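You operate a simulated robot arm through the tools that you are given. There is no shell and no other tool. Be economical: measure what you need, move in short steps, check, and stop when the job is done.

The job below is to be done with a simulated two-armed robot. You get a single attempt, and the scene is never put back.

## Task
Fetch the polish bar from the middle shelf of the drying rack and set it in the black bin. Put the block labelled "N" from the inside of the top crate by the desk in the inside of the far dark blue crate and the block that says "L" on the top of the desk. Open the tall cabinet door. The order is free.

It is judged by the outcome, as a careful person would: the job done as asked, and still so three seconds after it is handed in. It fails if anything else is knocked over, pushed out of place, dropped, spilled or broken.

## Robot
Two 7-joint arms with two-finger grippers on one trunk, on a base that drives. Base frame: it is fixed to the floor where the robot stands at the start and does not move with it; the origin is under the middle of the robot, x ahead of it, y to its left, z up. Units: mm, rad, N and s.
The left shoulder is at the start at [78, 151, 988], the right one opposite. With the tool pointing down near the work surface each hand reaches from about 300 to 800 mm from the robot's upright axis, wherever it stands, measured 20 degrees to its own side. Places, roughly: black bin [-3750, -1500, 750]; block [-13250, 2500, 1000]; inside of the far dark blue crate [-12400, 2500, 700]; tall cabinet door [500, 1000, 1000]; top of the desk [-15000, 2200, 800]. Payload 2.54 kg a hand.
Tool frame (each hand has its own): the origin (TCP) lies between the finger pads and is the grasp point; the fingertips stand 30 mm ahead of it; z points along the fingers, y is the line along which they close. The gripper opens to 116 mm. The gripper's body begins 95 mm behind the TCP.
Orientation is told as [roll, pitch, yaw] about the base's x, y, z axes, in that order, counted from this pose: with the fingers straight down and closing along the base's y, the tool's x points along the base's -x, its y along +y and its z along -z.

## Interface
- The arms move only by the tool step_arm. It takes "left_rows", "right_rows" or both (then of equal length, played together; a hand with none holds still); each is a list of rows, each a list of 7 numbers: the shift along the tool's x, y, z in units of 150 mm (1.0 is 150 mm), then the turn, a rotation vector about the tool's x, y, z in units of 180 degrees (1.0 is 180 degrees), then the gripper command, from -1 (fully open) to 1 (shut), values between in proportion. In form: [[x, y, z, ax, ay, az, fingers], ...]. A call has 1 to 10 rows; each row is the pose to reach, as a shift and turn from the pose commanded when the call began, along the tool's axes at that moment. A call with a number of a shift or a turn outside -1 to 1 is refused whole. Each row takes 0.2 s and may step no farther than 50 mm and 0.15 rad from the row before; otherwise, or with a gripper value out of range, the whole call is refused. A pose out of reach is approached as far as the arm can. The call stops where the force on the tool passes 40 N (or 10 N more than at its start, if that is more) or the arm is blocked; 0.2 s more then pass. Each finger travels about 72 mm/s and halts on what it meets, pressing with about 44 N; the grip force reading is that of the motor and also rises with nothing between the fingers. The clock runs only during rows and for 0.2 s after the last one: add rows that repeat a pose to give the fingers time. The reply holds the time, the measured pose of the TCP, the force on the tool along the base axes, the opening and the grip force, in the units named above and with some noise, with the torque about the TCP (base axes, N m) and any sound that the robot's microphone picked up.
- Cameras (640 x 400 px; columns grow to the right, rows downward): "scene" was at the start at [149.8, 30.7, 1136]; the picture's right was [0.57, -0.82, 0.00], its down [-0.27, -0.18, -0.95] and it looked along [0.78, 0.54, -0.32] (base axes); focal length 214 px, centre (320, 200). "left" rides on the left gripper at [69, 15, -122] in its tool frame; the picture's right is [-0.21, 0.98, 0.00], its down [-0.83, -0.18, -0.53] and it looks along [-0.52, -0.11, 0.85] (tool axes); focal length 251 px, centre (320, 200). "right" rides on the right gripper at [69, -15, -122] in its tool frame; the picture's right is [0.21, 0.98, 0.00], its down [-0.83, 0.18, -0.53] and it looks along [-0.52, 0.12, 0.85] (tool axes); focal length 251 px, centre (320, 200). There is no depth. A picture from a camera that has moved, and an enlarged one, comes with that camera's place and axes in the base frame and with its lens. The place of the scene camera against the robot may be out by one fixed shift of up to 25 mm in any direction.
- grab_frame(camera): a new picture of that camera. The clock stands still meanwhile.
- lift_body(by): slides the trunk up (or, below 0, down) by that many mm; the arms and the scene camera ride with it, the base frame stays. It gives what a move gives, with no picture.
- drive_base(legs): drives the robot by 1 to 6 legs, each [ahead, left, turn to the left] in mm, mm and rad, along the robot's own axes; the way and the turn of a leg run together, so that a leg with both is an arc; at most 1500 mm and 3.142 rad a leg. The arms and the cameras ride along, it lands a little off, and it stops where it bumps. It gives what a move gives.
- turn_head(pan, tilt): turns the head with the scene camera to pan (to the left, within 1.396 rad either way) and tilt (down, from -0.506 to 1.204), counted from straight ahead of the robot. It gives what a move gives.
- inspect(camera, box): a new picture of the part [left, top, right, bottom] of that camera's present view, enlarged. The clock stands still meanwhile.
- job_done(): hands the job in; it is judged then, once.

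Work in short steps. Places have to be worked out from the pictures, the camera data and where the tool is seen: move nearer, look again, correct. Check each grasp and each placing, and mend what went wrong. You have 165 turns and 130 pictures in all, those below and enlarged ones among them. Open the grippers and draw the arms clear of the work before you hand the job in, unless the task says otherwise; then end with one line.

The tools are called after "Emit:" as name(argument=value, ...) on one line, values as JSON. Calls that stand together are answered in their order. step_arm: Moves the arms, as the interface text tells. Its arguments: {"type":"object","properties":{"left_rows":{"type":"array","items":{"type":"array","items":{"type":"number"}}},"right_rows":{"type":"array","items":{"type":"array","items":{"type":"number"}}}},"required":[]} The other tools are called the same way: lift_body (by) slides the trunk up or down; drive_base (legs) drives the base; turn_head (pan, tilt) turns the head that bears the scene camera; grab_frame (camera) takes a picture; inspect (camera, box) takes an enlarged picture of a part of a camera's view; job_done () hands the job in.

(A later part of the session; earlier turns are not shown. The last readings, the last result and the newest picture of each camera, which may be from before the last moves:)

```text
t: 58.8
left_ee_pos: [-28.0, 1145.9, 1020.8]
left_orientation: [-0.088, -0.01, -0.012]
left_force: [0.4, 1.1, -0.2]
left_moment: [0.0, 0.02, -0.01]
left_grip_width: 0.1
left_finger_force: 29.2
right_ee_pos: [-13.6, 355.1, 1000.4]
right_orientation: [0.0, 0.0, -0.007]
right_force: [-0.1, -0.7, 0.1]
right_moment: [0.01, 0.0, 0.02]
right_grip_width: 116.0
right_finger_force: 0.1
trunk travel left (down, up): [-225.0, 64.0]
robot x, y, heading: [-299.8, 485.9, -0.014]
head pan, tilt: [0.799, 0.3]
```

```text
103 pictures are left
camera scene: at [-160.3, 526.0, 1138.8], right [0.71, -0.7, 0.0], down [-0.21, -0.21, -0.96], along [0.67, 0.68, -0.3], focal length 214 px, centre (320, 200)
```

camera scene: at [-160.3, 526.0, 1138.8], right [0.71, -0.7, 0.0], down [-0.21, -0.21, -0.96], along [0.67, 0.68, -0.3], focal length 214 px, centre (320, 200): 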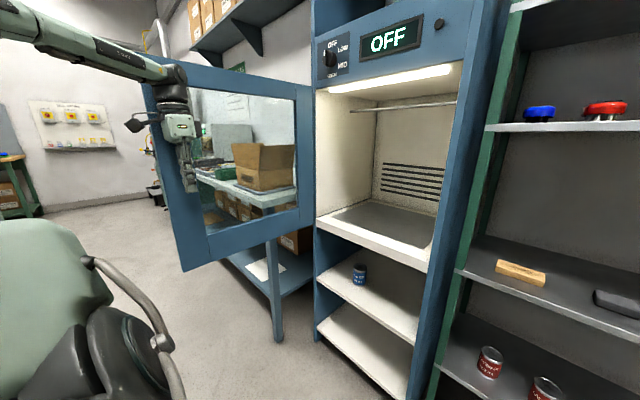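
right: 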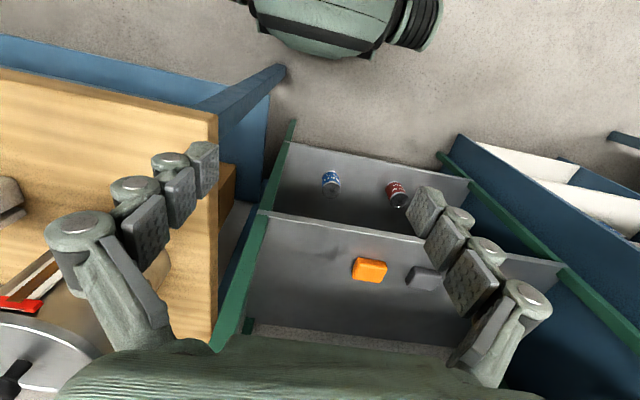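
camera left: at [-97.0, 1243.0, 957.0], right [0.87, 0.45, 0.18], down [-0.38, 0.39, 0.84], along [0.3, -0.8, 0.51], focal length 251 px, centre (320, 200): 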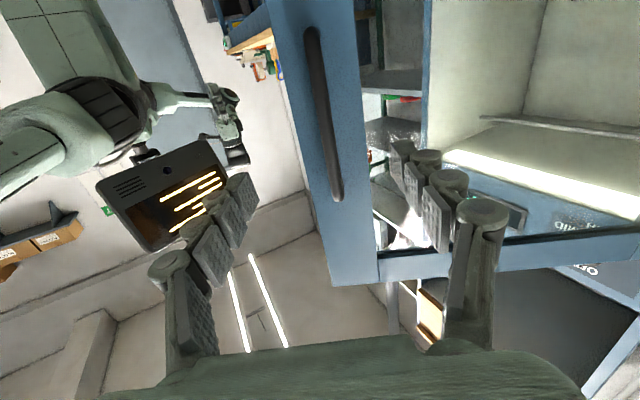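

The door is now at about 85°. I take the hand off, back out, and drive toward the rack's right end for the polish bar, turning the right hand forward.

Emit:
step_arm(left_rows=[[0, -0.3, 0, 0, 0, 0, 1], [0, -0.6, 0, 0, 0, 0, 1], [0, -0.9, 0, 0, 0, 0, 1]])

Emit:
drive_base(legs=[[-250, -60, 0], [0, -260, 0.014]])

Emit:
step_arm(right_rows=[[0, 0, 0, 0, -0.047, 0, -1], [0, 0, 0, 0, -0.094, 0, -1], [0, 0, 0, 0, -0.141, 0, -1], [0, 0, 0, 0, -0.188, 0, -1], [0, 0, 0, 0, -0.235, 0, -1], [0, 0, 0, 0, -0.282, 0, -1], [0, 0, 0, 0, -0.329, 0, -1], [0, 0, 0, 0, -0.376, 0, -1], [0, 0, 0, 0, -0.423, 0, -1], [0, 0, 0, 0, -0.47, 0, -1]])

Emit:
turn_head(pan=0.3, tilt=0.1)

Emit:
grab_frame(camera="scene")

```text
t: 59.6
left_ee_pos: [-28.9, 1011.0, 1028.4]
left_orientation: [-0.085, -0.01, -0.012]
left_force: [-0.2, -0.7, -0.5]
left_moment: [0.0, 0.0, -0.01]
left_grip_width: 0.0
left_finger_force: 28.5
right_ee_pos: [-14.3, 355.2, 1000.8]
right_orientation: [0.0, 0.0, -0.008]
right_force: [0.6, -0.4, 0.6]
right_moment: [0.0, 0.0, -0.03]
right_grip_width: 115.9
right_finger_force: 0.0
trunk travel left (down, up): [-225.0, 64.0]
robot x, y, heading: [-299.5, 483.0, -0.01]
head pan, tilt: [0.799, 0.3]
```

```text
t: 64.2
left_ee_pos: [-295.7, 699.7, 1029.1]
left_orientation: [-0.085, -0.011, 0.009]
left_force: [-0.5, 0.1, 0.2]
left_moment: [0.0, 0.01, 0.03]
left_grip_width: 0.2
left_finger_force: 28.1
right_ee_pos: [-266.0, 44.3, 1000.9]
right_orientation: [0.001, 0.001, 0.013]
right_force: [0.7, 0.7, -0.5]
right_moment: [0.04, -0.01, 0.01]
right_grip_width: 115.9
right_finger_force: 0.0
trunk travel left (down, up): [-225.0, 64.0]
robot x, y, heading: [-554.8, 168.8, 0.015]
head pan, tilt: [0.799, 0.3]
```

```text
t: 65.4
left_ee_pos: [-294.8, 700.1, 1030.1]
left_orientation: [-0.085, -0.009, 0.008]
left_force: [-0.7, -0.6, 0.3]
left_moment: [0.01, -0.03, -0.01]
left_grip_width: 0.0
left_finger_force: 28.9
right_ee_pos: [-254.0, 53.7, 1030.4]
right_orientation: [-0.005, -0.715, -0.007]
right_force: [3.3, -17.7, 0.8]
right_moment: [2.41, 0.61, 2.21]
right_grip_width: 115.8
right_finger_force: 0.0
right hand out of reach, approached as far as the arm can: row 4, 5, 6
trunk travel left (down, up): [-225.0, 64.0]
robot x, y, heading: [-552.9, 165.9, 0.016]
head pan, tilt: [0.799, 0.3]
stopped in row 6 (right hand): the force on the tool passed its limit at 148 N (the readings are from after the stop); the commanded pose is now the measured one
```

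```text
t: 66.3
left_ee_pos: [-295.3, 700.2, 1029.7]
left_orientation: [-0.088, -0.009, 0.009]
left_force: [0.0, -0.3, 0.2]
left_moment: [0.03, 0.01, 0.0]
left_grip_width: 0.0
left_finger_force: 28.5
right_ee_pos: [-254.2, 54.8, 1033.4]
right_orientation: [0.003, -0.717, -0.01]
right_force: [0.0, -0.3, 0.1]
right_moment: [0.0, 0.0, 0.0]
right_grip_width: 116.1
right_finger_force: 0.1
trunk travel left (down, up): [-225.0, 64.0]
robot x, y, heading: [-554.7, 162.7, 0.01]
head pan, tilt: [0.3, 0.099]
```

```text
102 pictures are left
camera scene: at [-421.5, 215.3, 1153.0], right [0.77, -0.64, 0.0], down [-0.09, -0.11, -0.99], along [0.63, 0.76, -0.15], focal length 214 px, centre (320, 200)
```

scene: 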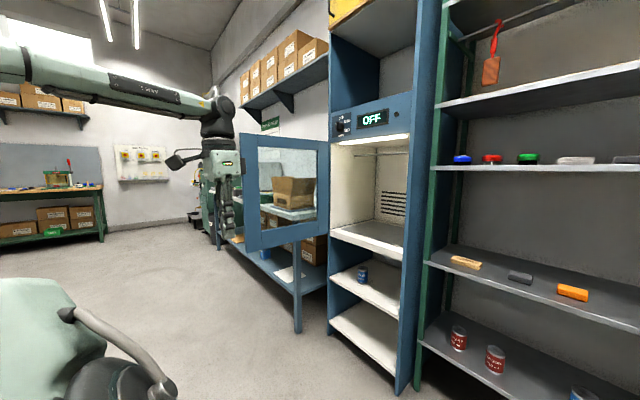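

The right arm fouled its own body as it was too near. I move the hand outward before turning it further.

Emit:
step_arm(right_rows=[[0, -0.25, 0, 0, 0, 0, -1], [-0.05, -0.5, 0.05, 0, 0, 0, -1], [-0.15, -0.75, 0.15, 0, 0, 0, -1], [-0.3, -0.95, 0.3, 0, 0, 0, -1], [-0.5, -1, 0.44, 0, 0, 0, -1]])

Emit:
turn_head(pan=-0.3, tilt=0.2)

Emit:
grab_frame(camera="scene")

```text
t: 67.5
left_ee_pos: [-295.4, 701.0, 1029.0]
left_orientation: [-0.087, -0.008, 0.009]
left_force: [-0.5, 0.5, 0.0]
left_moment: [-0.01, 0.0, -0.01]
left_grip_width: 0.1
left_finger_force: 27.9
right_ee_pos: [-154.3, -96.5, 1029.1]
right_orientation: [-0.009, -0.713, -0.005]
right_force: [0.2, -0.3, 0.5]
right_moment: [0.0, 0.0, -0.01]
right_grip_width: 116.0
right_finger_force: 0.0
right hand out of reach, approached as far as the arm can: row 1, 2, 3
trunk travel left (down, up): [-225.0, 64.0]
robot x, y, heading: [-554.4, 165.5, 0.012]
head pan, tilt: [0.3, 0.099]
```

```text
t: 68.5
left_ee_pos: [-295.9, 700.8, 1030.1]
left_orientation: [-0.086, -0.011, 0.008]
left_force: [-0.1, -0.1, 0.4]
left_moment: [0.02, -0.03, 0.0]
left_grip_width: 0.2
left_finger_force: 28.8
right_ee_pos: [-155.1, -95.9, 1030.9]
right_orientation: [-0.003, -0.713, -0.004]
right_force: [0.3, -0.6, 0.6]
right_moment: [0.03, 0.01, 0.0]
right_grip_width: 116.1
right_finger_force: 0.0
trunk travel left (down, up): [-225.0, 64.0]
robot x, y, heading: [-551.0, 163.9, 0.015]
head pan, tilt: [-0.3, 0.201]
```

```text
101 pictures are left
camera scene: at [-391.4, 117.7, 1148.1], right [-0.28, -0.96, 0.0], down [-0.19, 0.06, -0.98], along [0.94, -0.28, -0.2], focal length 214 px, centre (320, 200)
```

scene: 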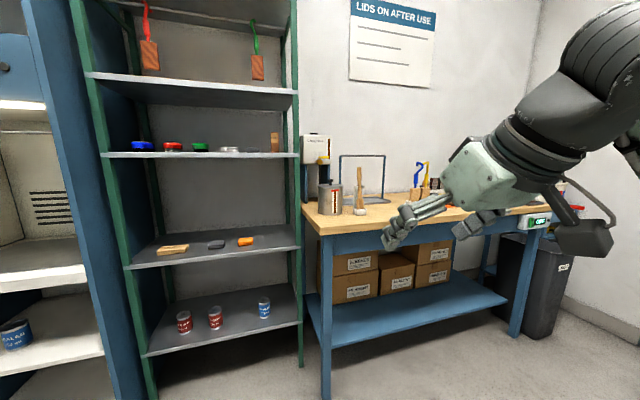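

The arm is free. I finish turning the right hand forward.

Emit:
step_arm(right_rows=[[0, 0, 0, 0, -0.046, 0, -1], [0, 0, 0, 0, -0.092, 0, -1], [0, 0, 0, 0, -0.138, 0, -1], [0, 0, 0, 0, -0.184, 0, -1], [0, 0, 0, 0, -0.23, 0, -1], [0, 0, 0, 0, -0.272, 0, -1]])

Emit:
step_arm(right_rows=[[-0.3, 0, 0, 0, 0, 0, -1], [-0.6, 0, 0, 0, 0, 0, -1], [-0.9, 0, 0, 0, 0, 0, -1], [-1, 0, 0, 0, 0, 0, -1]])

Emit:
grab_frame(camera="right")

Emit:
inspect(camera="scene", box=[200, 100, 320, 175])

```text
t: 69.9
left_ee_pos: [-296.1, 700.2, 1029.2]
left_orientation: [-0.085, -0.01, 0.009]
left_force: [-0.2, -1.3, 0.8]
left_moment: [0.04, -0.02, -0.02]
left_grip_width: 0.0
left_finger_force: 28.4
right_ee_pos: [-67.1, -178.3, 1121.4]
right_orientation: [-0.978, -1.563, 0.968]
right_force: [-0.6, -0.7, 0.4]
right_moment: [0.0, -0.02, 0.02]
right_grip_width: 115.9
right_finger_force: 0.1
right hand out of reach, approached as far as the arm can: row 1, 2, 3, 4, 5, 6
trunk travel left (down, up): [-225.0, 64.0]
robot x, y, heading: [-554.5, 164.4, 0.013]
head pan, tilt: [-0.3, 0.201]
```

```text
t: 70.9
left_ee_pos: [-295.6, 699.9, 1029.7]
left_orientation: [-0.085, -0.008, 0.009]
left_force: [0.2, -0.4, 0.5]
left_moment: [0.01, 0.0, -0.02]
left_grip_width: 0.1
left_finger_force: 28.8
right_ee_pos: [-63.6, -175.6, 1266.7]
right_orientation: [-1.082, -1.564, 1.073]
right_force: [0.0, -0.1, -0.3]
right_moment: [-0.01, 0.0, -0.02]
right_grip_width: 116.1
right_finger_force: 0.0
trunk travel left (down, up): [-225.0, 64.0]
robot x, y, heading: [-554.3, 164.4, 0.012]
head pan, tilt: [-0.3, 0.201]
```

```text
100 pictures are left
camera right: at [-187.4, -190.3, 1197.9], right [0.01, 0.98, -0.22], down [-0.53, 0.19, 0.83], along [0.85, 0.11, 0.52], focal length 251 px, centre (320, 200)
```

right: 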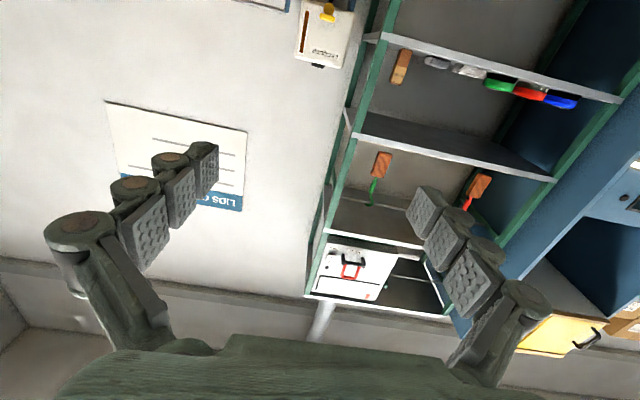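

```text
5.33 times, centred on (260, 138) of scene
camera zoom: at [-391.4, 117.3, 1148.0], right [-0.28, -0.96, 0.0], down [-0.19, 0.06, -0.98], along [0.94, -0.28, -0.2], focal length 1144 px, centre (640, 533)
```

zoom: 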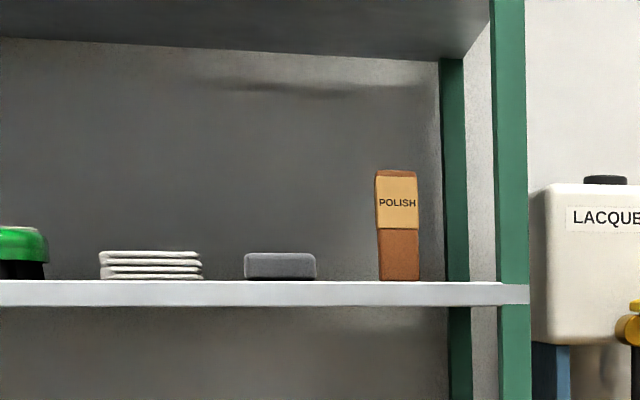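

Zoom confirms "POLISH". Estimates put it near (650, 50, 1160–1262). To keep the hand's camera off the shelf and the gripper off the right post I will come in tilted downward; I pitch the hand, drive nearer and look again.

Emit:
step_arm(right_rows=[[0, 0, 0, 0, 0.04, 0, -1], [0, 0, 0, 0, 0.08, 0, -1], [0, 0, 0, 0, 0.12, 0, -1], [0, 0, 0, 0, 0.15, 0, -1]])

Emit:
drive_base(legs=[[380, 90, -0.012]])

Emit:
turn_head(pan=-0.2, tilt=0.0)

Emit:
grab_frame(camera="right")

Emit:
grab_frame(camera="scene")

```text
t: 71.9
left_ee_pos: [-296.8, 700.1, 1029.0]
left_orientation: [-0.086, -0.009, 0.008]
left_force: [-0.1, 0.0, 0.4]
left_moment: [0.05, -0.02, 0.02]
left_grip_width: 0.2
left_finger_force: 29.0
right_ee_pos: [-63.5, -176.5, 1267.4]
right_orientation: [-0.011, -1.094, -0.001]
right_force: [0.3, 0.7, -1.2]
right_moment: [0.01, 0.0, -0.01]
right_grip_width: 115.8
right_finger_force: 0.0
trunk travel left (down, up): [-225.0, 64.0]
robot x, y, heading: [-557.7, 163.3, 0.013]
head pan, tilt: [-0.3, 0.201]
```

```text
t: 74.3
left_ee_pos: [69.7, 793.0, 1029.5]
left_orientation: [-0.086, -0.009, 0.005]
left_force: [0.1, 0.5, -0.3]
left_moment: [-0.02, 0.03, 0.04]
left_grip_width: 0.0
left_finger_force: 28.8
right_ee_pos: [299.2, -83.6, 1266.7]
right_orientation: [-0.009, -1.098, -0.006]
right_force: [0.7, 0.2, 0.0]
right_moment: [0.0, 0.01, 0.01]
right_grip_width: 116.2
right_finger_force: 0.0
trunk travel left (down, up): [-225.0, 64.0]
robot x, y, heading: [-194.5, 259.3, 0.008]
head pan, tilt: [-0.3, 0.201]
```

```text
t: 75.1
left_ee_pos: [70.2, 792.5, 1030.1]
left_orientation: [-0.086, -0.01, 0.006]
left_force: [0.1, -0.7, 1.4]
left_moment: [0.03, 0.02, -0.02]
left_grip_width: 0.1
left_finger_force: 28.3
right_ee_pos: [298.5, -84.5, 1266.6]
right_orientation: [-0.009, -1.098, -0.005]
right_force: [-0.8, -0.5, -0.7]
right_moment: [-0.02, 0.01, 0.03]
right_grip_width: 116.2
right_finger_force: 0.1
trunk travel left (down, up): [-225.0, 64.0]
robot x, y, heading: [-189.2, 255.4, 0.003]
head pan, tilt: [-0.201, 0.0]
```

```text
98 pictures are left
camera right: at [156.9, -98.1, 1259.6], right [-0.08, 0.98, -0.2], down [-0.1, 0.19, 0.98], along [0.99, 0.1, 0.08], focal length 251 px, centre (320, 200)
```

right: 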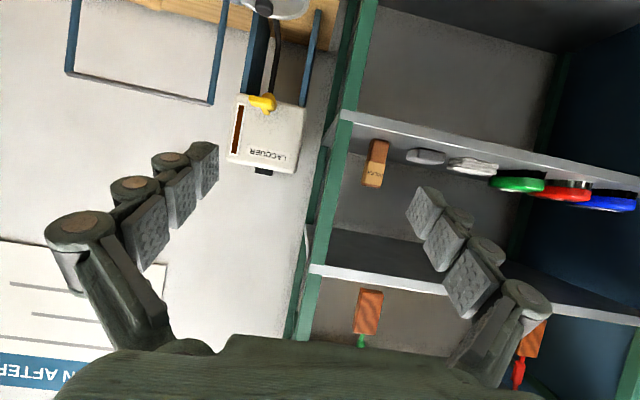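

```text
97 pictures are left
camera scene: at [-28.2, 219.7, 1166.4], right [-0.19, -0.98, 0.0], down [0.0, 0.0, -1.0], along [0.98, -0.19, 0.0], focal length 214 px, centre (320, 200)
```

scene: 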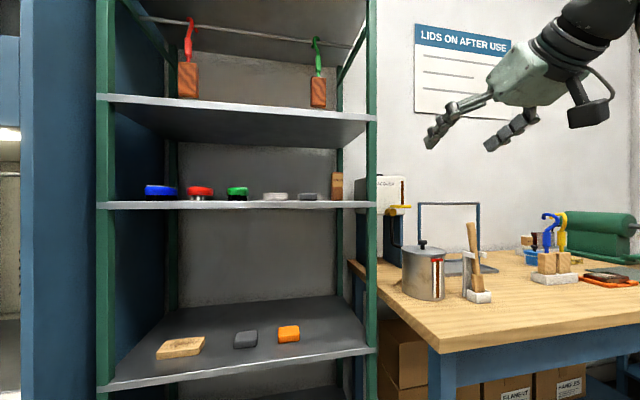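

Combined estimate: bar at about (648, 47), z 1155–1257; shelf front near x 535, post inner face near y −20. I yaw the hand clockwise 0.3 rad and bring it leftward, narrowing the opening to 90 mm.

Emit:
step_arm(right_rows=[[0, 0.2, 0, 0.012, 0, 0.006, -0.55], [0.05, 0.4, 0.02, 0.03, 0, 0.015, -0.55], [0.12, 0.6, 0.06, 0.05, 0, 0.025, -0.55], [0.2, 0.8, 0.1, 0.068, 0, 0.035, -0.55], [0.267, 0.93, 0.136, 0.085, 0, 0.0433, -0.55]])

Emit:
drive_base(legs=[[140, 45, 0]])

Emit:
grab_frame(camera="right")

Emit:
grab_frame(camera="scene")

```text
t: 76.3
left_ee_pos: [71.4, 792.7, 1028.4]
left_orientation: [-0.087, -0.011, 0.005]
left_force: [0.5, 0.0, 0.4]
left_moment: [-0.03, 0.0, -0.02]
left_grip_width: 0.0
left_finger_force: 28.3
right_ee_pos: [299.9, 54.8, 1219.5]
right_orientation: [-0.011, -1.099, -0.306]
right_force: [-1.3, -0.2, 0.8]
right_moment: [-0.04, -0.02, -0.03]
right_grip_width: 90.0
right_finger_force: 0.1
trunk travel left (down, up): [-225.0, 64.0]
robot x, y, heading: [-188.0, 257.6, 0.01]
head pan, tilt: [-0.201, 0.0]
```

```text
t: 77.6
left_ee_pos: [205.5, 840.9, 1028.6]
left_orientation: [-0.087, -0.008, 0.009]
left_force: [0.5, 0.4, -1.8]
left_moment: [-0.03, 0.01, 0.03]
left_grip_width: 0.0
left_finger_force: 28.6
right_ee_pos: [437.1, 102.8, 1219.7]
right_orientation: [-0.013, -1.1, -0.301]
right_force: [0.0, -0.4, -0.1]
right_moment: [0.04, -0.04, -0.01]
right_grip_width: 90.0
right_finger_force: 0.0
trunk travel left (down, up): [-225.0, 64.0]
robot x, y, heading: [-55.8, 308.6, 0.012]
head pan, tilt: [-0.201, 0.0]
```

```text
96 pictures are left
camera right: at [297.5, 130.8, 1213.1], right [0.2, 0.96, -0.2], down [-0.04, 0.21, 0.98], along [0.98, -0.19, 0.08], focal length 251 px, centre (320, 200)
```

right: 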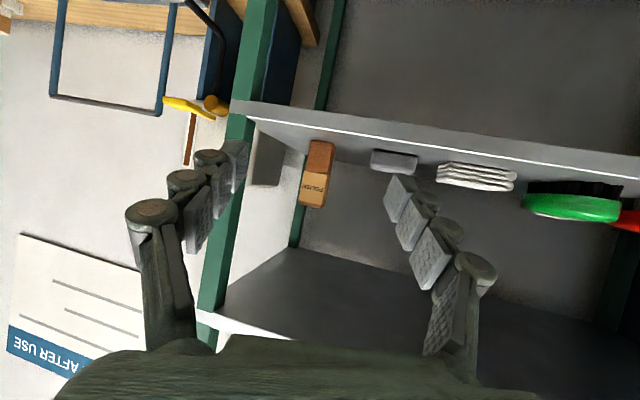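

```text
95 pictures are left
camera scene: at [108.6, 267.5, 1166.4], right [-0.19, -0.98, 0.0], down [0.0, 0.0, -1.0], along [0.98, -0.19, 0.0], focal length 214 px, centre (320, 200)
```

scene: 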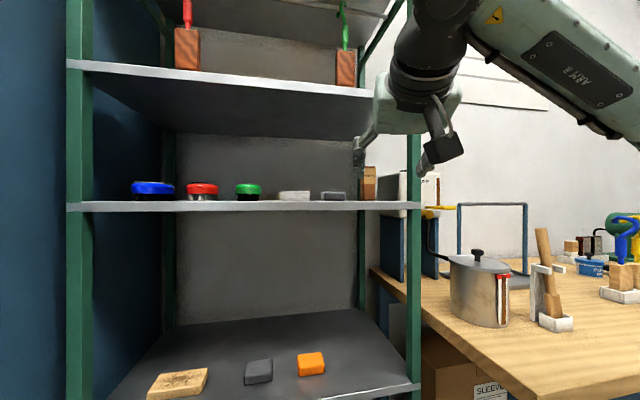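

The new fix agrees: bar at (655, 49, 1160–1250), shelf front ~552. I drive 80 mm ahead, staying out in front of the shelf edge.

Emit:
drive_base(legs=[[75, 0, -0.012]])

Emit:
grab_frame(camera="right")

```text
t: 78.7
left_ee_pos: [286.1, 836.9, 1028.5]
left_orientation: [-0.085, -0.009, -0.002]
left_force: [-0.3, 0.2, -0.7]
left_moment: [0.02, 0.03, 0.01]
left_grip_width: 0.0
left_finger_force: 28.3
right_ee_pos: [510.6, 97.7, 1220.4]
right_orientation: [-0.012, -1.097, -0.309]
right_force: [0.5, 0.8, 0.0]
right_moment: [0.02, 0.0, 0.0]
right_grip_width: 89.9
right_finger_force: 0.0
trunk travel left (down, up): [-225.0, 64.0]
robot x, y, heading: [22.8, 304.7, -0.005]
head pan, tilt: [-0.201, 0.0]
```

```text
94 pictures are left
camera right: at [370.6, 127.2, 1212.9], right [0.22, 0.96, -0.2], down [-0.04, 0.21, 0.98], along [0.98, -0.2, 0.08], focal length 251 px, centre (320, 200)
```

right: 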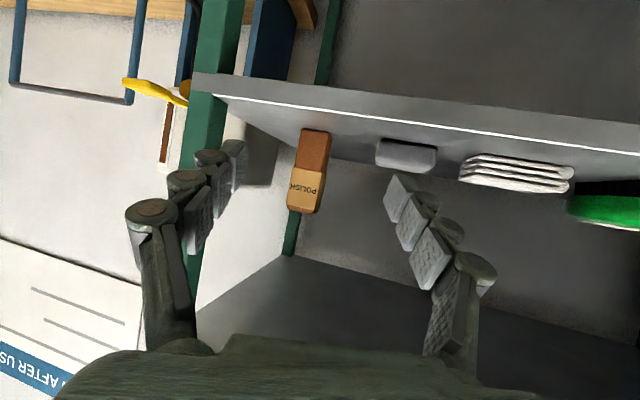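

The bar is dead ahead in the hand's axis. I advance 152 mm horizontally so it comes between the pads.

Emit:
step_arm(right_rows=[[-0.1, 0, 0.2, 0, 0, 0, -0.55], [-0.2, 0, 0.4, 0, 0, 0, -0.55], [-0.31, -0.01, 0.6, 0, 0, 0, -0.55], [-0.41, -0.017, 0.8, 0, 0, 0, -0.55], [-0.463, -0.017, 0.904, 0, 0, 0, -0.55]])

Emit:
grab_frame(camera="right")

Emit:
grab_frame(camera="scene")

```text
t: 79.8
left_ee_pos: [286.1, 838.3, 1029.4]
left_orientation: [-0.087, -0.011, -0.002]
left_force: [-0.4, 0.3, 0.3]
left_moment: [-0.03, -0.01, 0.0]
left_grip_width: 0.2
left_finger_force: 28.0
right_ee_pos: [652.3, 45.0, 1223.6]
right_orientation: [-0.011, -1.099, -0.313]
right_force: [0.3, 0.5, 0.1]
right_moment: [-0.04, -0.01, 0.01]
right_grip_width: 89.7
right_finger_force: 0.2
trunk travel left (down, up): [-225.0, 64.0]
robot x, y, heading: [23.1, 305.3, 0.002]
head pan, tilt: [-0.201, 0.0]
```

```text
93 pictures are left
camera right: at [513.0, 75.5, 1215.9], right [0.22, 0.96, -0.2], down [-0.04, 0.21, 0.98], along [0.98, -0.2, 0.08], focal length 251 px, centre (320, 200)
```

right: 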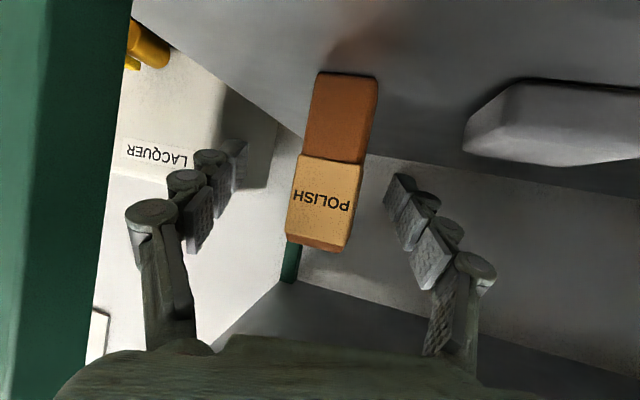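

```text
92 pictures are left
camera scene: at [182.8, 265.9, 1166.5], right [-0.2, -0.98, 0.0], down [0.0, 0.0, -1.0], along [0.98, -0.2, 0.0], focal length 214 px, centre (320, 200)
```

scene: 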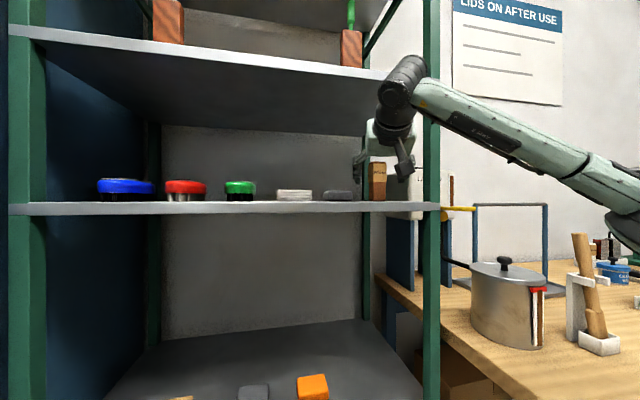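

The bar sits between the pads at the right depth. I close on it.

Emit:
step_arm(right_rows=[[0, 0, 0, 0, 0, 0, 0], [0, 0, 0, 0, 0, 0, 0.3], [0, 0, 0, 0, 0, 0, 0.6], [0, 0, 0, 0, 0, 0, 1], [0, 0, 0, 0, 0, 0, 1]])

Emit:
grab_frame(camera="right")

```text
t: 81.0
left_ee_pos: [285.4, 837.5, 1028.1]
left_orientation: [-0.085, -0.01, -0.002]
left_force: [-0.3, -0.8, -0.5]
left_moment: [0.02, 0.02, 0.01]
left_grip_width: 0.1
left_finger_force: 29.1
right_ee_pos: [652.1, 45.6, 1223.0]
right_orientation: [-0.01, -1.1, -0.311]
right_force: [0.3, 1.9, 1.6]
right_moment: [0.06, -0.04, 0.06]
right_grip_width: 32.3
right_finger_force: 43.4
trunk travel left (down, up): [-225.0, 64.0]
robot x, y, heading: [20.7, 307.3, 0.004]
head pan, tilt: [-0.201, 0.0]
```

```text
91 pictures are left
camera right: at [512.4, 76.1, 1216.1], right [0.22, 0.96, -0.2], down [-0.04, 0.21, 0.98], along [0.98, -0.2, 0.08], focal length 251 px, centre (320, 200)
```

right: 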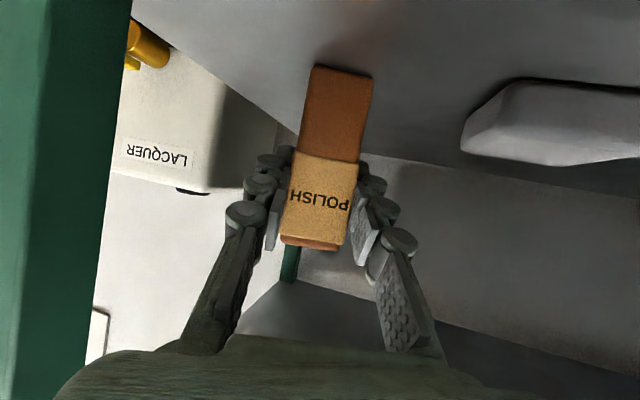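

Gripped at 32 mm. I lift 22 mm and draw back out of the rack.

Emit:
step_arm(right_rows=[[-0.07, 0, -0.033, 0, 0, 0, 1], [-0.13, 0, -0.066, 0, 0, 0, 1], [-0.03, 0, -0.27, 0, 0, 0, 1], [0.07, 0, -0.47, 0, 0, 0, 1], [0.17, 0, -0.67, 0, 0, 0, 1], [0.27, 0, -0.87, 0, 0, 0, 1], [0.33, 0, -0.98, 0, 0, 0, 1]])

Emit:
grab_frame(camera="right")

```text
t: 82.7
left_ee_pos: [284.5, 838.7, 1029.6]
left_orientation: [-0.086, -0.009, -0.002]
left_force: [0.5, -0.7, -0.7]
left_moment: [0.03, -0.01, -0.01]
left_grip_width: 0.0
left_finger_force: 28.8
right_ee_pos: [506.9, 96.5, 1244.0]
right_orientation: [-0.012, -1.098, -0.31]
right_force: [-0.4, -0.9, -1.1]
right_moment: [-0.03, -0.01, -0.01]
right_grip_width: 32.5
right_finger_force: 43.7
trunk travel left (down, up): [-225.0, 64.0]
robot x, y, heading: [16.6, 306.2, -0.0]
head pan, tilt: [-0.201, 0.0]
```

```text
90 pictures are left
camera right: at [367.7, 125.2, 1236.6], right [0.22, 0.96, -0.2], down [-0.04, 0.21, 0.98], along [0.98, -0.2, 0.08], focal length 251 px, centre (320, 200)
```

right: 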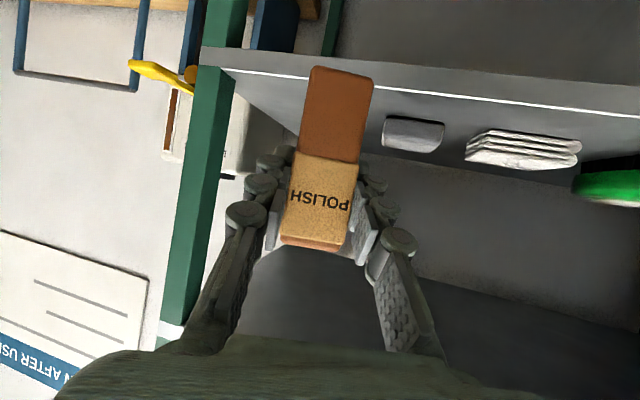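

The bar is in hand. I back away from the rack and look around both ways before turning.

Emit:
drive_base(legs=[[-600, 0, 0]])

Emit:
turn_head(pan=-1.39, tilt=0.3)

Emit:
grab_frame(camera="scene")

Emit:
turn_head(pan=1.39, tilt=0.3)

Emit:
grab_frame(camera="scene")

```text
t: 86.0
left_ee_pos: [-313.5, 838.0, 1029.1]
left_orientation: [-0.085, -0.01, -0.007]
left_force: [0.2, -0.7, -0.5]
left_moment: [0.01, -0.03, -0.01]
left_grip_width: 0.0
left_finger_force: 28.6
right_ee_pos: [-95.3, 94.2, 1244.1]
right_orientation: [-0.01, -1.099, -0.317]
right_force: [-0.6, -0.5, -1.5]
right_moment: [0.01, -0.03, 0.01]
right_grip_width: 32.7
right_finger_force: 43.8
trunk travel left (down, up): [-225.0, 64.0]
robot x, y, heading: [-582.0, 305.3, -0.007]
head pan, tilt: [-0.201, 0.0]
```

```text
t: 87.4
left_ee_pos: [-314.5, 837.0, 1029.0]
left_orientation: [-0.084, -0.009, -0.008]
left_force: [0.8, -0.6, -0.1]
left_moment: [-0.01, 0.0, -0.01]
left_grip_width: 0.0
left_finger_force: 28.5
right_ee_pos: [-96.3, 94.0, 1243.9]
right_orientation: [-0.012, -1.1, -0.316]
right_force: [0.1, -1.2, -1.9]
right_moment: [-0.02, -0.01, 0.04]
right_grip_width: 32.3
right_finger_force: 44.1
trunk travel left (down, up): [-225.0, 64.0]
robot x, y, heading: [-583.6, 306.0, -0.007]
head pan, tilt: [-1.389, 0.3]
```

```text
89 pictures are left
camera scene: at [-491.3, 192.9, 1138.8], right [-0.98, -0.18, 0.0], down [-0.05, 0.29, -0.96], along [0.17, -0.94, -0.3], focal length 214 px, centre (320, 200)
```

scene: 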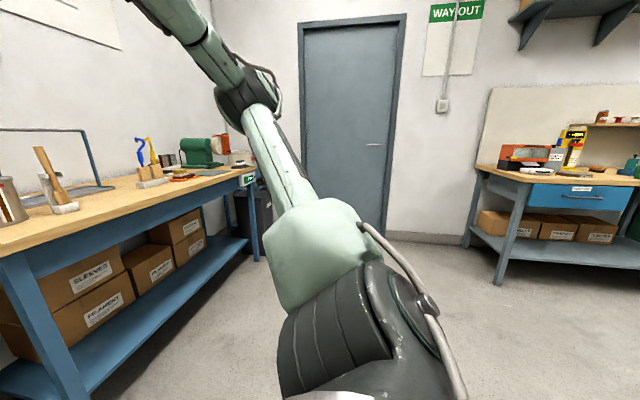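

```text
t: 89.9
left_ee_pos: [-313.5, 838.7, 1029.6]
left_orientation: [-0.086, -0.012, -0.007]
left_force: [0.1, 0.9, -0.7]
left_moment: [-0.01, -0.03, -0.04]
left_grip_width: 0.0
left_finger_force: 28.8
right_ee_pos: [-96.0, 94.2, 1244.2]
right_orientation: [-0.011, -1.1, -0.317]
right_force: [0.1, -0.4, -1.0]
right_moment: [-0.02, -0.01, -0.04]
right_grip_width: 32.2
right_finger_force: 44.6
trunk travel left (down, up): [-225.0, 64.0]
robot x, y, heading: [-582.0, 307.5, -0.008]
head pan, tilt: [1.389, 0.3]
```

```text
88 pictures are left
camera scene: at [-490.4, 376.6, 1138.8], right [0.98, -0.19, 0.0], down [-0.06, -0.29, -0.96], along [0.18, 0.94, -0.3], focal length 214 px, centre (320, 200)
```

scene: 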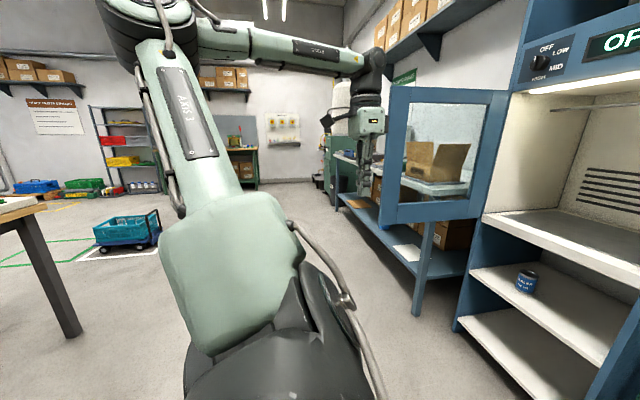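

There is room here to turn. I turn the robot about to face the far part of the room and look.

Emit:
drive_base(legs=[[0, 0, -3.13]])

Emit:
turn_head(pan=0.0, tilt=0.15)

Emit:
grab_frame(camera="scene")

```text
t: 97.9
left_ee_pos: [-851.6, -219.8, 1029.7]
left_orientation: [-0.086, -0.011, 3.128]
left_force: [-0.1, 0.0, -0.3]
left_moment: [0.0, 0.0, 0.01]
left_grip_width: 0.0
left_finger_force: 28.9
right_ee_pos: [-1065.6, 524.3, 1243.6]
right_orientation: [-0.011, -1.098, 2.816]
right_force: [-0.4, -0.2, -1.5]
right_moment: [0.03, 0.0, 0.04]
right_grip_width: 32.8
right_finger_force: 44.4
trunk travel left (down, up): [-225.0, 64.0]
robot x, y, heading: [-583.0, 309.0, 3.132]
head pan, tilt: [1.389, 0.3]
```

```text
t: 99.4
left_ee_pos: [-851.0, -221.1, 1030.4]
left_orientation: [-0.084, -0.012, 3.128]
left_force: [0.1, -0.1, 1.5]
left_moment: [-0.03, 0.04, 0.02]
left_grip_width: 0.0
left_finger_force: 28.3
right_ee_pos: [-1065.4, 525.3, 1243.5]
right_orientation: [-0.012, -1.098, 2.817]
right_force: [-0.4, -0.1, -1.8]
right_moment: [0.01, -0.03, -0.02]
right_grip_width: 33.1
right_finger_force: 44.1
trunk travel left (down, up): [-225.0, 64.0]
robot x, y, heading: [-579.9, 307.9, 3.125]
head pan, tilt: [0.0, 0.15]
```

```text
87 pictures are left
camera scene: at [-736.7, 287.0, 1152.7], right [0.01, 1.0, 0.0], down [0.15, 0.0, -0.99], along [-0.99, 0.01, -0.15], focal length 214 px, centre (320, 200)
```

scene: 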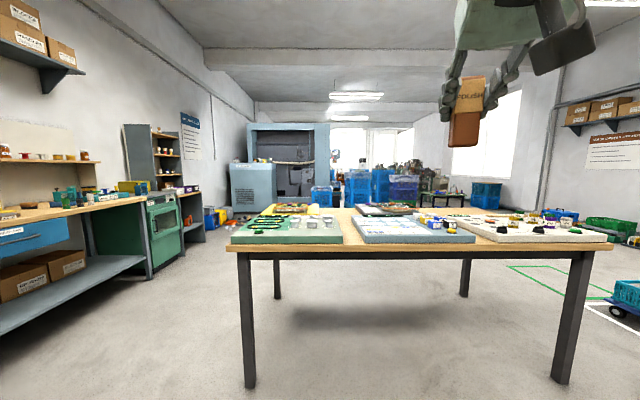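

A table with boards stands at x −1650…−2550, y −130…1620; benches on the left at y≈−1550. I take the aisle around y −750.

Emit:
drive_base(legs=[[0, 1060, 0.008], [1400, 0, 0]])

Emit:
turn_head(pan=0.35, tilt=0.25)

Emit:
grab_frame(camera="scene")

```text
t: 116.1
left_ee_pos: [-2246.9, -1231.0, 1028.9]
left_orientation: [-0.086, -0.01, 3.113]
left_force: [0.8, -0.7, 0.8]
left_moment: [0.01, -0.02, -0.03]
left_grip_width: 0.0
left_finger_force: 28.8
right_ee_pos: [-2449.1, -482.9, 1243.1]
right_orientation: [-0.009, -1.099, 2.802]
right_force: [0.2, 0.4, -1.6]
right_moment: [0.01, 0.02, 0.03]
right_grip_width: 32.9
right_finger_force: 43.7
trunk travel left (down, up): [-225.0, 64.0]
robot x, y, heading: [-1970.5, -703.4, 3.112]
head pan, tilt: [0.0, 0.15]
```

```text
t: 117.0
left_ee_pos: [-2246.4, -1231.2, 1029.3]
left_orientation: [-0.087, -0.011, 3.112]
left_force: [-0.2, 0.6, 0.5]
left_moment: [-0.01, -0.01, 0.01]
left_grip_width: 0.0
left_finger_force: 28.5
right_ee_pos: [-2448.4, -482.3, 1244.0]
right_orientation: [-0.01, -1.097, 2.802]
right_force: [0.2, 0.3, -1.6]
right_moment: [0.02, 0.02, 0.0]
right_grip_width: 33.0
right_finger_force: 44.3
trunk travel left (down, up): [-225.0, 64.0]
robot x, y, heading: [-1967.7, -710.9, 3.115]
head pan, tilt: [0.351, 0.25]
```

```text
86 pictures are left
camera scene: at [-2119.2, -757.1, 1143.5], right [-0.32, 0.95, 0.0], down [0.23, 0.08, -0.97], along [-0.92, -0.31, -0.25], focal length 214 px, centre (320, 200)
```

scene: 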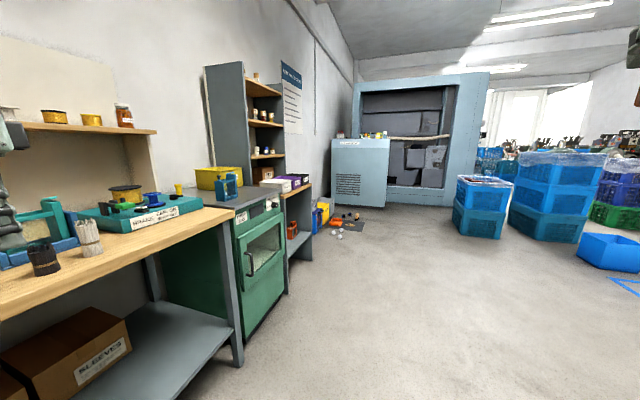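

I zoom at where the black bin should be (around px 299,193).

Emit:
inspect(camera="scene", box=[180, 130, 380, 255])

```text
3.20 times, centred on (280, 192) of scene
camera zoom: at [-2119.2, -757.1, 1143.5], right [-0.32, 0.95, 0.0], down [0.23, 0.08, -0.97], along [-0.92, -0.31, -0.25], focal length 686 px, centre (448, 224)
```

zoom: 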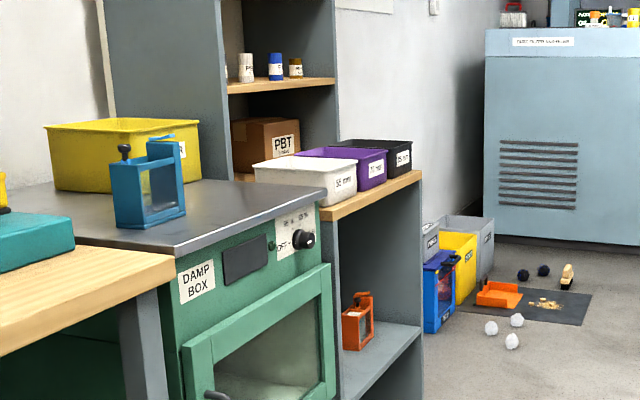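

The black bin is the rearmost of three small bins on the shelf past the damp box. I drive on and turn to face it.

Emit:
drive_base(legs=[[1480, 60, 0.026], [0, 0, 1.571]])

Emit:
turn_head(pan=0.0, tilt=0.45)

Emit:
grab_frame(camera="scene")

```text
t: 128.2
left_ee_pos: [-2877.0, -998.1, 1029.2]
left_orientation: [-0.085, -0.011, -1.535]
left_force: [0.6, 0.0, 0.1]
left_moment: [0.0, -0.01, -0.01]
left_grip_width: 0.0
left_finger_force: 28.2
right_ee_pos: [-3610.5, -1247.6, 1244.2]
right_orientation: [-0.011, -1.099, -1.842]
right_force: [-0.3, -0.6, -2.8]
right_moment: [0.01, 0.01, -0.02]
right_grip_width: 32.9
right_finger_force: 43.9
trunk travel left (down, up): [-225.0, 64.0]
robot x, y, heading: [-3419.8, -754.1, -1.531]
head pan, tilt: [0.351, 0.25]
```

```text
t: 129.0
left_ee_pos: [-2877.5, -996.7, 1029.5]
left_orientation: [-0.084, -0.01, -1.534]
left_force: [0.3, -0.3, 0.1]
left_moment: [0.0, 0.03, 0.0]
left_grip_width: 0.0
left_finger_force: 28.8
right_ee_pos: [-3610.2, -1249.1, 1243.5]
right_orientation: [-0.009, -1.097, -1.843]
right_force: [-0.7, -0.1, -1.6]
right_moment: [0.02, 0.01, 0.0]
right_grip_width: 32.8
right_finger_force: 44.2
trunk travel left (down, up): [-225.0, 64.0]
robot x, y, heading: [-3417.7, -753.6, -1.531]
head pan, tilt: [0.0, 0.45]
```

```text
84 pictures are left
camera scene: at [-3407.6, -936.7, 1124.9], right [-1.0, -0.04, 0.0], down [-0.02, 0.43, -0.9], along [0.04, -0.9, -0.43], focal length 214 px, centre (320, 200)
```

scene: 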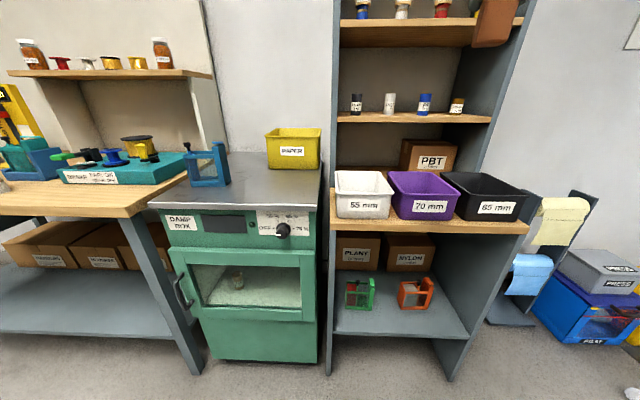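

The open black bin ("85 mm") is visible. I take the right-hand view for triangulation.

Emit:
step_arm(right_rows=[[0, 0, 0, 0, 0.04, 0, 1], [0, 0, 0, 0, 0.08, 0, 1], [0, 0, 0, 0, 0.12, 0, 1], [0, 0, 0, 0, 0.16, 0, 1]])

Emit:
grab_frame(camera="right")

```text
t: 130.0
left_ee_pos: [-2876.4, -996.5, 1029.7]
left_orientation: [-0.085, -0.01, -1.535]
left_force: [0.2, -1.0, 0.3]
left_moment: [-0.04, 0.01, -0.03]
left_grip_width: 0.0
left_finger_force: 28.1
right_ee_pos: [-3610.0, -1248.0, 1244.0]
right_orientation: [-0.009, -0.592, -1.85]
right_force: [1.0, 0.3, 1.7]
right_moment: [0.01, -0.01, 0.02]
right_grip_width: 7.5
right_finger_force: 25.2
trunk travel left (down, up): [-225.0, 64.0]
robot x, y, heading: [-3416.8, -757.5, -1.526]
head pan, tilt: [0.0, 0.45]
```

```text
83 pictures are left
camera right: at [-3590.7, -1123.1, 1304.9], right [0.99, -0.1, -0.13], down [0.07, -0.42, 0.9], along [-0.14, -0.9, -0.41], focal length 251 px, centre (320, 200)
```

right: 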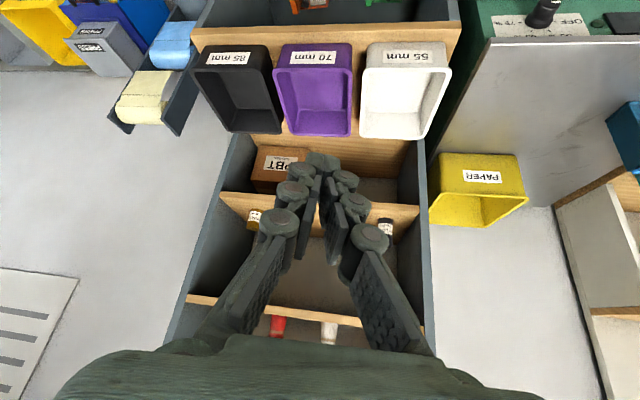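

The bar slipped out during the turn (width 7.5 mm). I look for where it went.

Emit:
grab_frame(camera="scene")

Emit:
turn_head(pan=-0.3, tilt=0.95)

Emit:
grab_frame(camera="scene")

```text
82 pictures are left
camera scene: at [-3407.6, -936.6, 1124.8], right [-1.0, -0.04, 0.0], down [-0.02, 0.43, -0.9], along [0.04, -0.9, -0.44], focal length 214 px, centre (320, 200)
```

scene: 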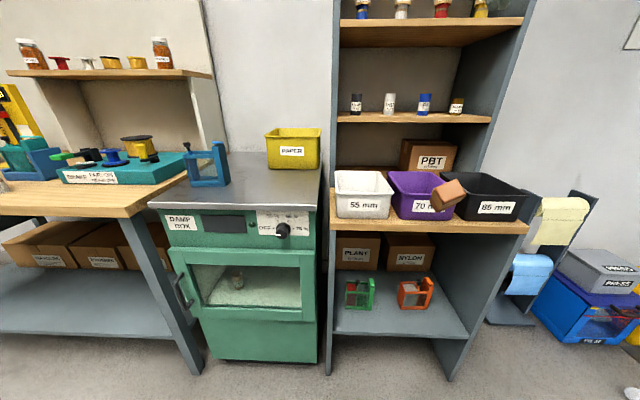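

```text
t: 130.9
left_ee_pos: [-2877.2, -997.6, 1029.4]
left_orientation: [-0.085, -0.012, -1.535]
left_force: [0.7, -0.5, 0.5]
left_moment: [-0.03, -0.01, -0.01]
left_grip_width: 0.1
left_finger_force: 28.8
right_ee_pos: [-3609.5, -1247.2, 1243.2]
right_orientation: [-0.006, -0.597, -1.848]
right_force: [-0.1, 0.1, 0.3]
right_moment: [0.01, 0.03, 0.0]
right_grip_width: 0.0
right_finger_force: 28.8
trunk travel left (down, up): [-225.0, 64.0]
robot x, y, heading: [-3417.3, -756.6, -1.533]
head pan, tilt: [-0.3, 0.949]
```

```text
81 pictures are left
camera scene: at [-3430.0, -915.1, 1082.9], right [-0.97, 0.26, 0.0], down [0.21, 0.79, -0.58], along [-0.15, -0.56, -0.81], focal length 214 px, centre (320, 200)
```

scene: 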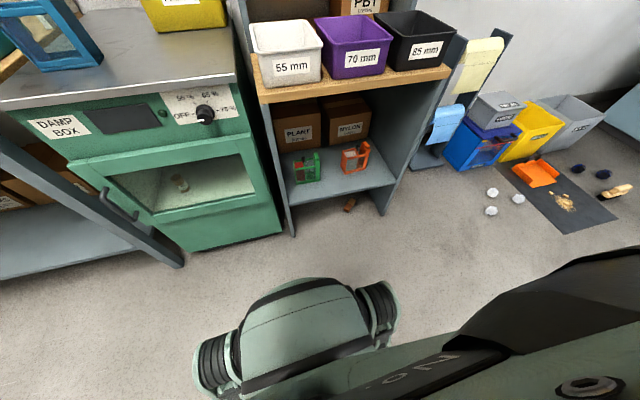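

The bar landed on the floor by the shelf's foot. I zoom there.

Emit:
inspect(camera="scene", box=[280, 160, 420, 248])

Emit:
grab_frame(camera="right")

```text
4.55 times, centred on (350, 204) of scene
camera zoom: at [-3430.0, -915.1, 1082.9], right [-0.97, 0.26, 0.0], down [0.21, 0.79, -0.58], along [-0.15, -0.56, -0.81], focal length 975 px, centre (184, 182)
```

zoom: 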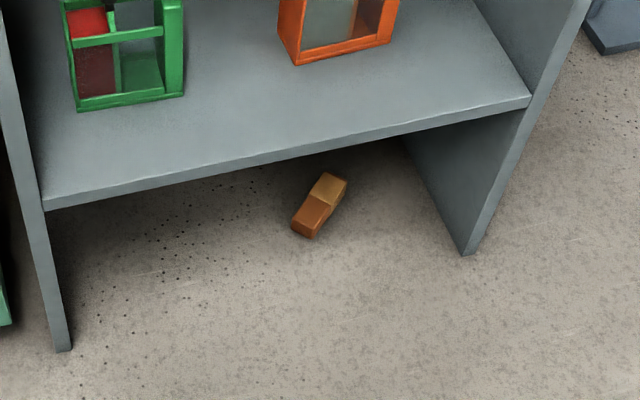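

```text
79 pictures are left
camera right: at [-3590.9, -1123.1, 1304.5], right [0.99, -0.1, -0.13], down [0.07, -0.42, 0.9], along [-0.14, -0.9, -0.41], focal length 251 px, centre (320, 200)
```

right: 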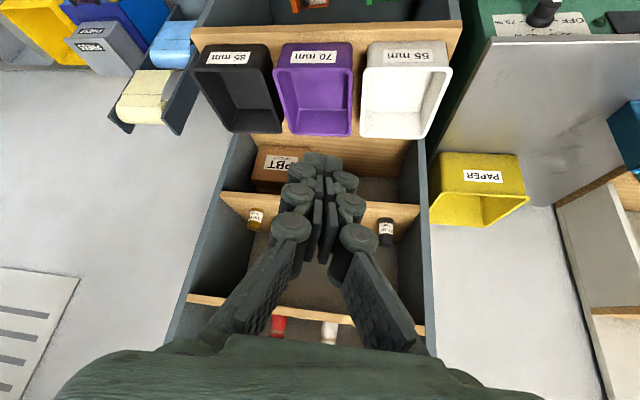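

The bar lies on the floor about (−3772, −1550), just under the lowest board (z≈290), its axis diagonal. I'll fetch it with the left hand: back off, lower the trunk, turn along the bar's axis.

Emit:
drive_base(legs=[[-250, 0, 0], [0, 0, -0.84]])

Emit:
step_arm(left_rows=[[-0.2, -0.25, 0, 0, -0.04, 0, 0], [-0.4, -0.5, 0, 0, -0.08, 0, -0.5], [-0.6, -0.75, 0, 0, -0.12, 0, -1], [-0.8, -0.95, 0, 0, -0.16, 0, -1], [-0.9, -1, 0, 0, -0.2, 0, -1], [-0.95, -1, 0.1, 0, -0.223, 0, -1]])

Emit:
lift_body(by=-225)

Emit:
grab_frame(camera="left")

Emit:
turn_head(pan=0.3, tilt=0.6)

Emit:
grab_frame(camera="scene")

```text
t: 135.0
left_ee_pos: [-3247.6, -1068.6, 1029.9]
left_orientation: [-0.086, -0.01, -2.372]
left_force: [-0.8, -0.5, 0.0]
left_moment: [0.03, 0.03, 0.01]
left_grip_width: 0.1
left_finger_force: 28.6
right_ee_pos: [-3924.3, -692.8, 1243.9]
right_orientation: [-0.004, -0.595, -2.687]
right_force: [0.0, 0.6, 0.0]
right_moment: [-0.01, 0.01, -0.02]
right_grip_width: 0.4
right_finger_force: 29.3
trunk travel left (down, up): [-225.0, 64.0]
robot x, y, heading: [-3429.5, -506.1, -2.368]
head pan, tilt: [-0.3, 0.949]
```

```text
t: 136.4
left_ee_pos: [-3434.8, -1097.6, 1019.9]
left_orientation: [-0.131, -0.712, -2.315]
left_force: [-0.4, 0.2, -0.5]
left_moment: [0.01, 0.0, 0.0]
left_grip_width: 116.1
left_finger_force: 0.0
left hand out of reach, approached as far as the arm can: row 3, 4, 5, 6
right_ee_pos: [-3924.0, -692.9, 1242.8]
right_orientation: [-0.005, -0.595, -2.685]
right_force: [0.2, -0.7, -0.6]
right_moment: [-0.01, -0.01, -0.01]
right_grip_width: 0.1
right_finger_force: 28.8
trunk travel left (down, up): [-225.0, 64.0]
robot x, y, heading: [-3427.7, -504.0, -2.371]
head pan, tilt: [-0.3, 0.949]
```

```text
t: 138.8
left_ee_pos: [-3434.2, -1096.9, 794.1]
left_orientation: [-0.131, -0.71, -2.315]
left_force: [0.0, 0.7, 0.4]
left_moment: [0.01, 0.0, 0.02]
left_grip_width: 116.2
left_finger_force: 0.1
right_ee_pos: [-3924.3, -691.9, 1019.6]
right_orientation: [-0.004, -0.596, -2.686]
right_force: [0.9, -1.0, -0.1]
right_moment: [0.01, 0.0, -0.02]
right_grip_width: 0.0
right_finger_force: 28.5
trunk travel left (down, up): [0.0, 289.0]
robot x, y, heading: [-3428.6, -503.2, -2.368]
head pan, tilt: [-0.3, 0.949]
```

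```text
78 pictures are left
camera left: at [-3324.4, -1022.7, 838.2], right [0.55, -0.84, 0.04], down [-0.26, -0.12, 0.96], along [-0.8, -0.54, -0.28], focal length 251 px, centre (320, 200)
```

left: 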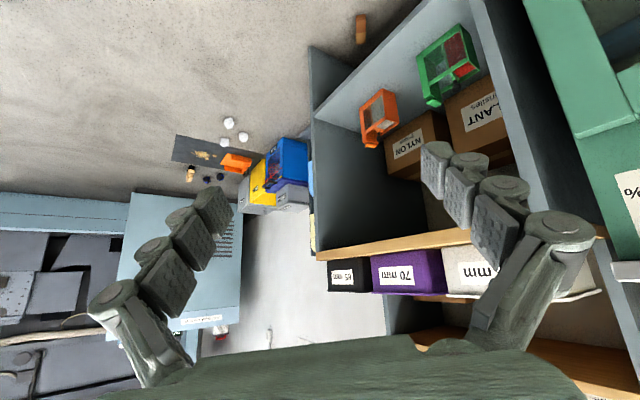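

```text
t: 139.8
left_ee_pos: [-3433.5, -1098.1, 794.1]
left_orientation: [-0.128, -0.711, -2.314]
left_force: [-0.6, -0.2, 0.5]
left_moment: [0.02, -0.02, 0.03]
left_grip_width: 115.8
left_finger_force: 0.1
right_ee_pos: [-3924.2, -692.4, 1017.9]
right_orientation: [-0.005, -0.596, -2.685]
right_force: [-0.4, 0.6, 0.5]
right_moment: [-0.01, 0.01, 0.02]
right_grip_width: 0.0
right_finger_force: 28.5
trunk travel left (down, up): [0.0, 289.0]
robot x, y, heading: [-3428.5, -503.5, -2.37]
head pan, tilt: [0.3, 0.6]
```

```text
77 pictures are left
camera scene: at [-3515.3, -651.6, 886.2], right [-0.88, 0.48, 0.0], down [0.27, 0.5, -0.82], along [-0.39, -0.72, -0.57], focal length 214 px, centre (320, 200)
```

scene: 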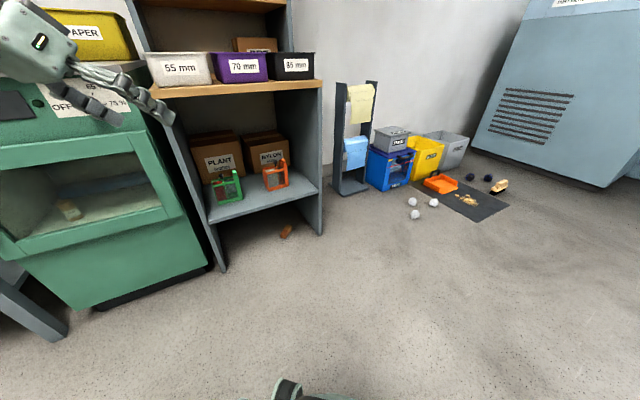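

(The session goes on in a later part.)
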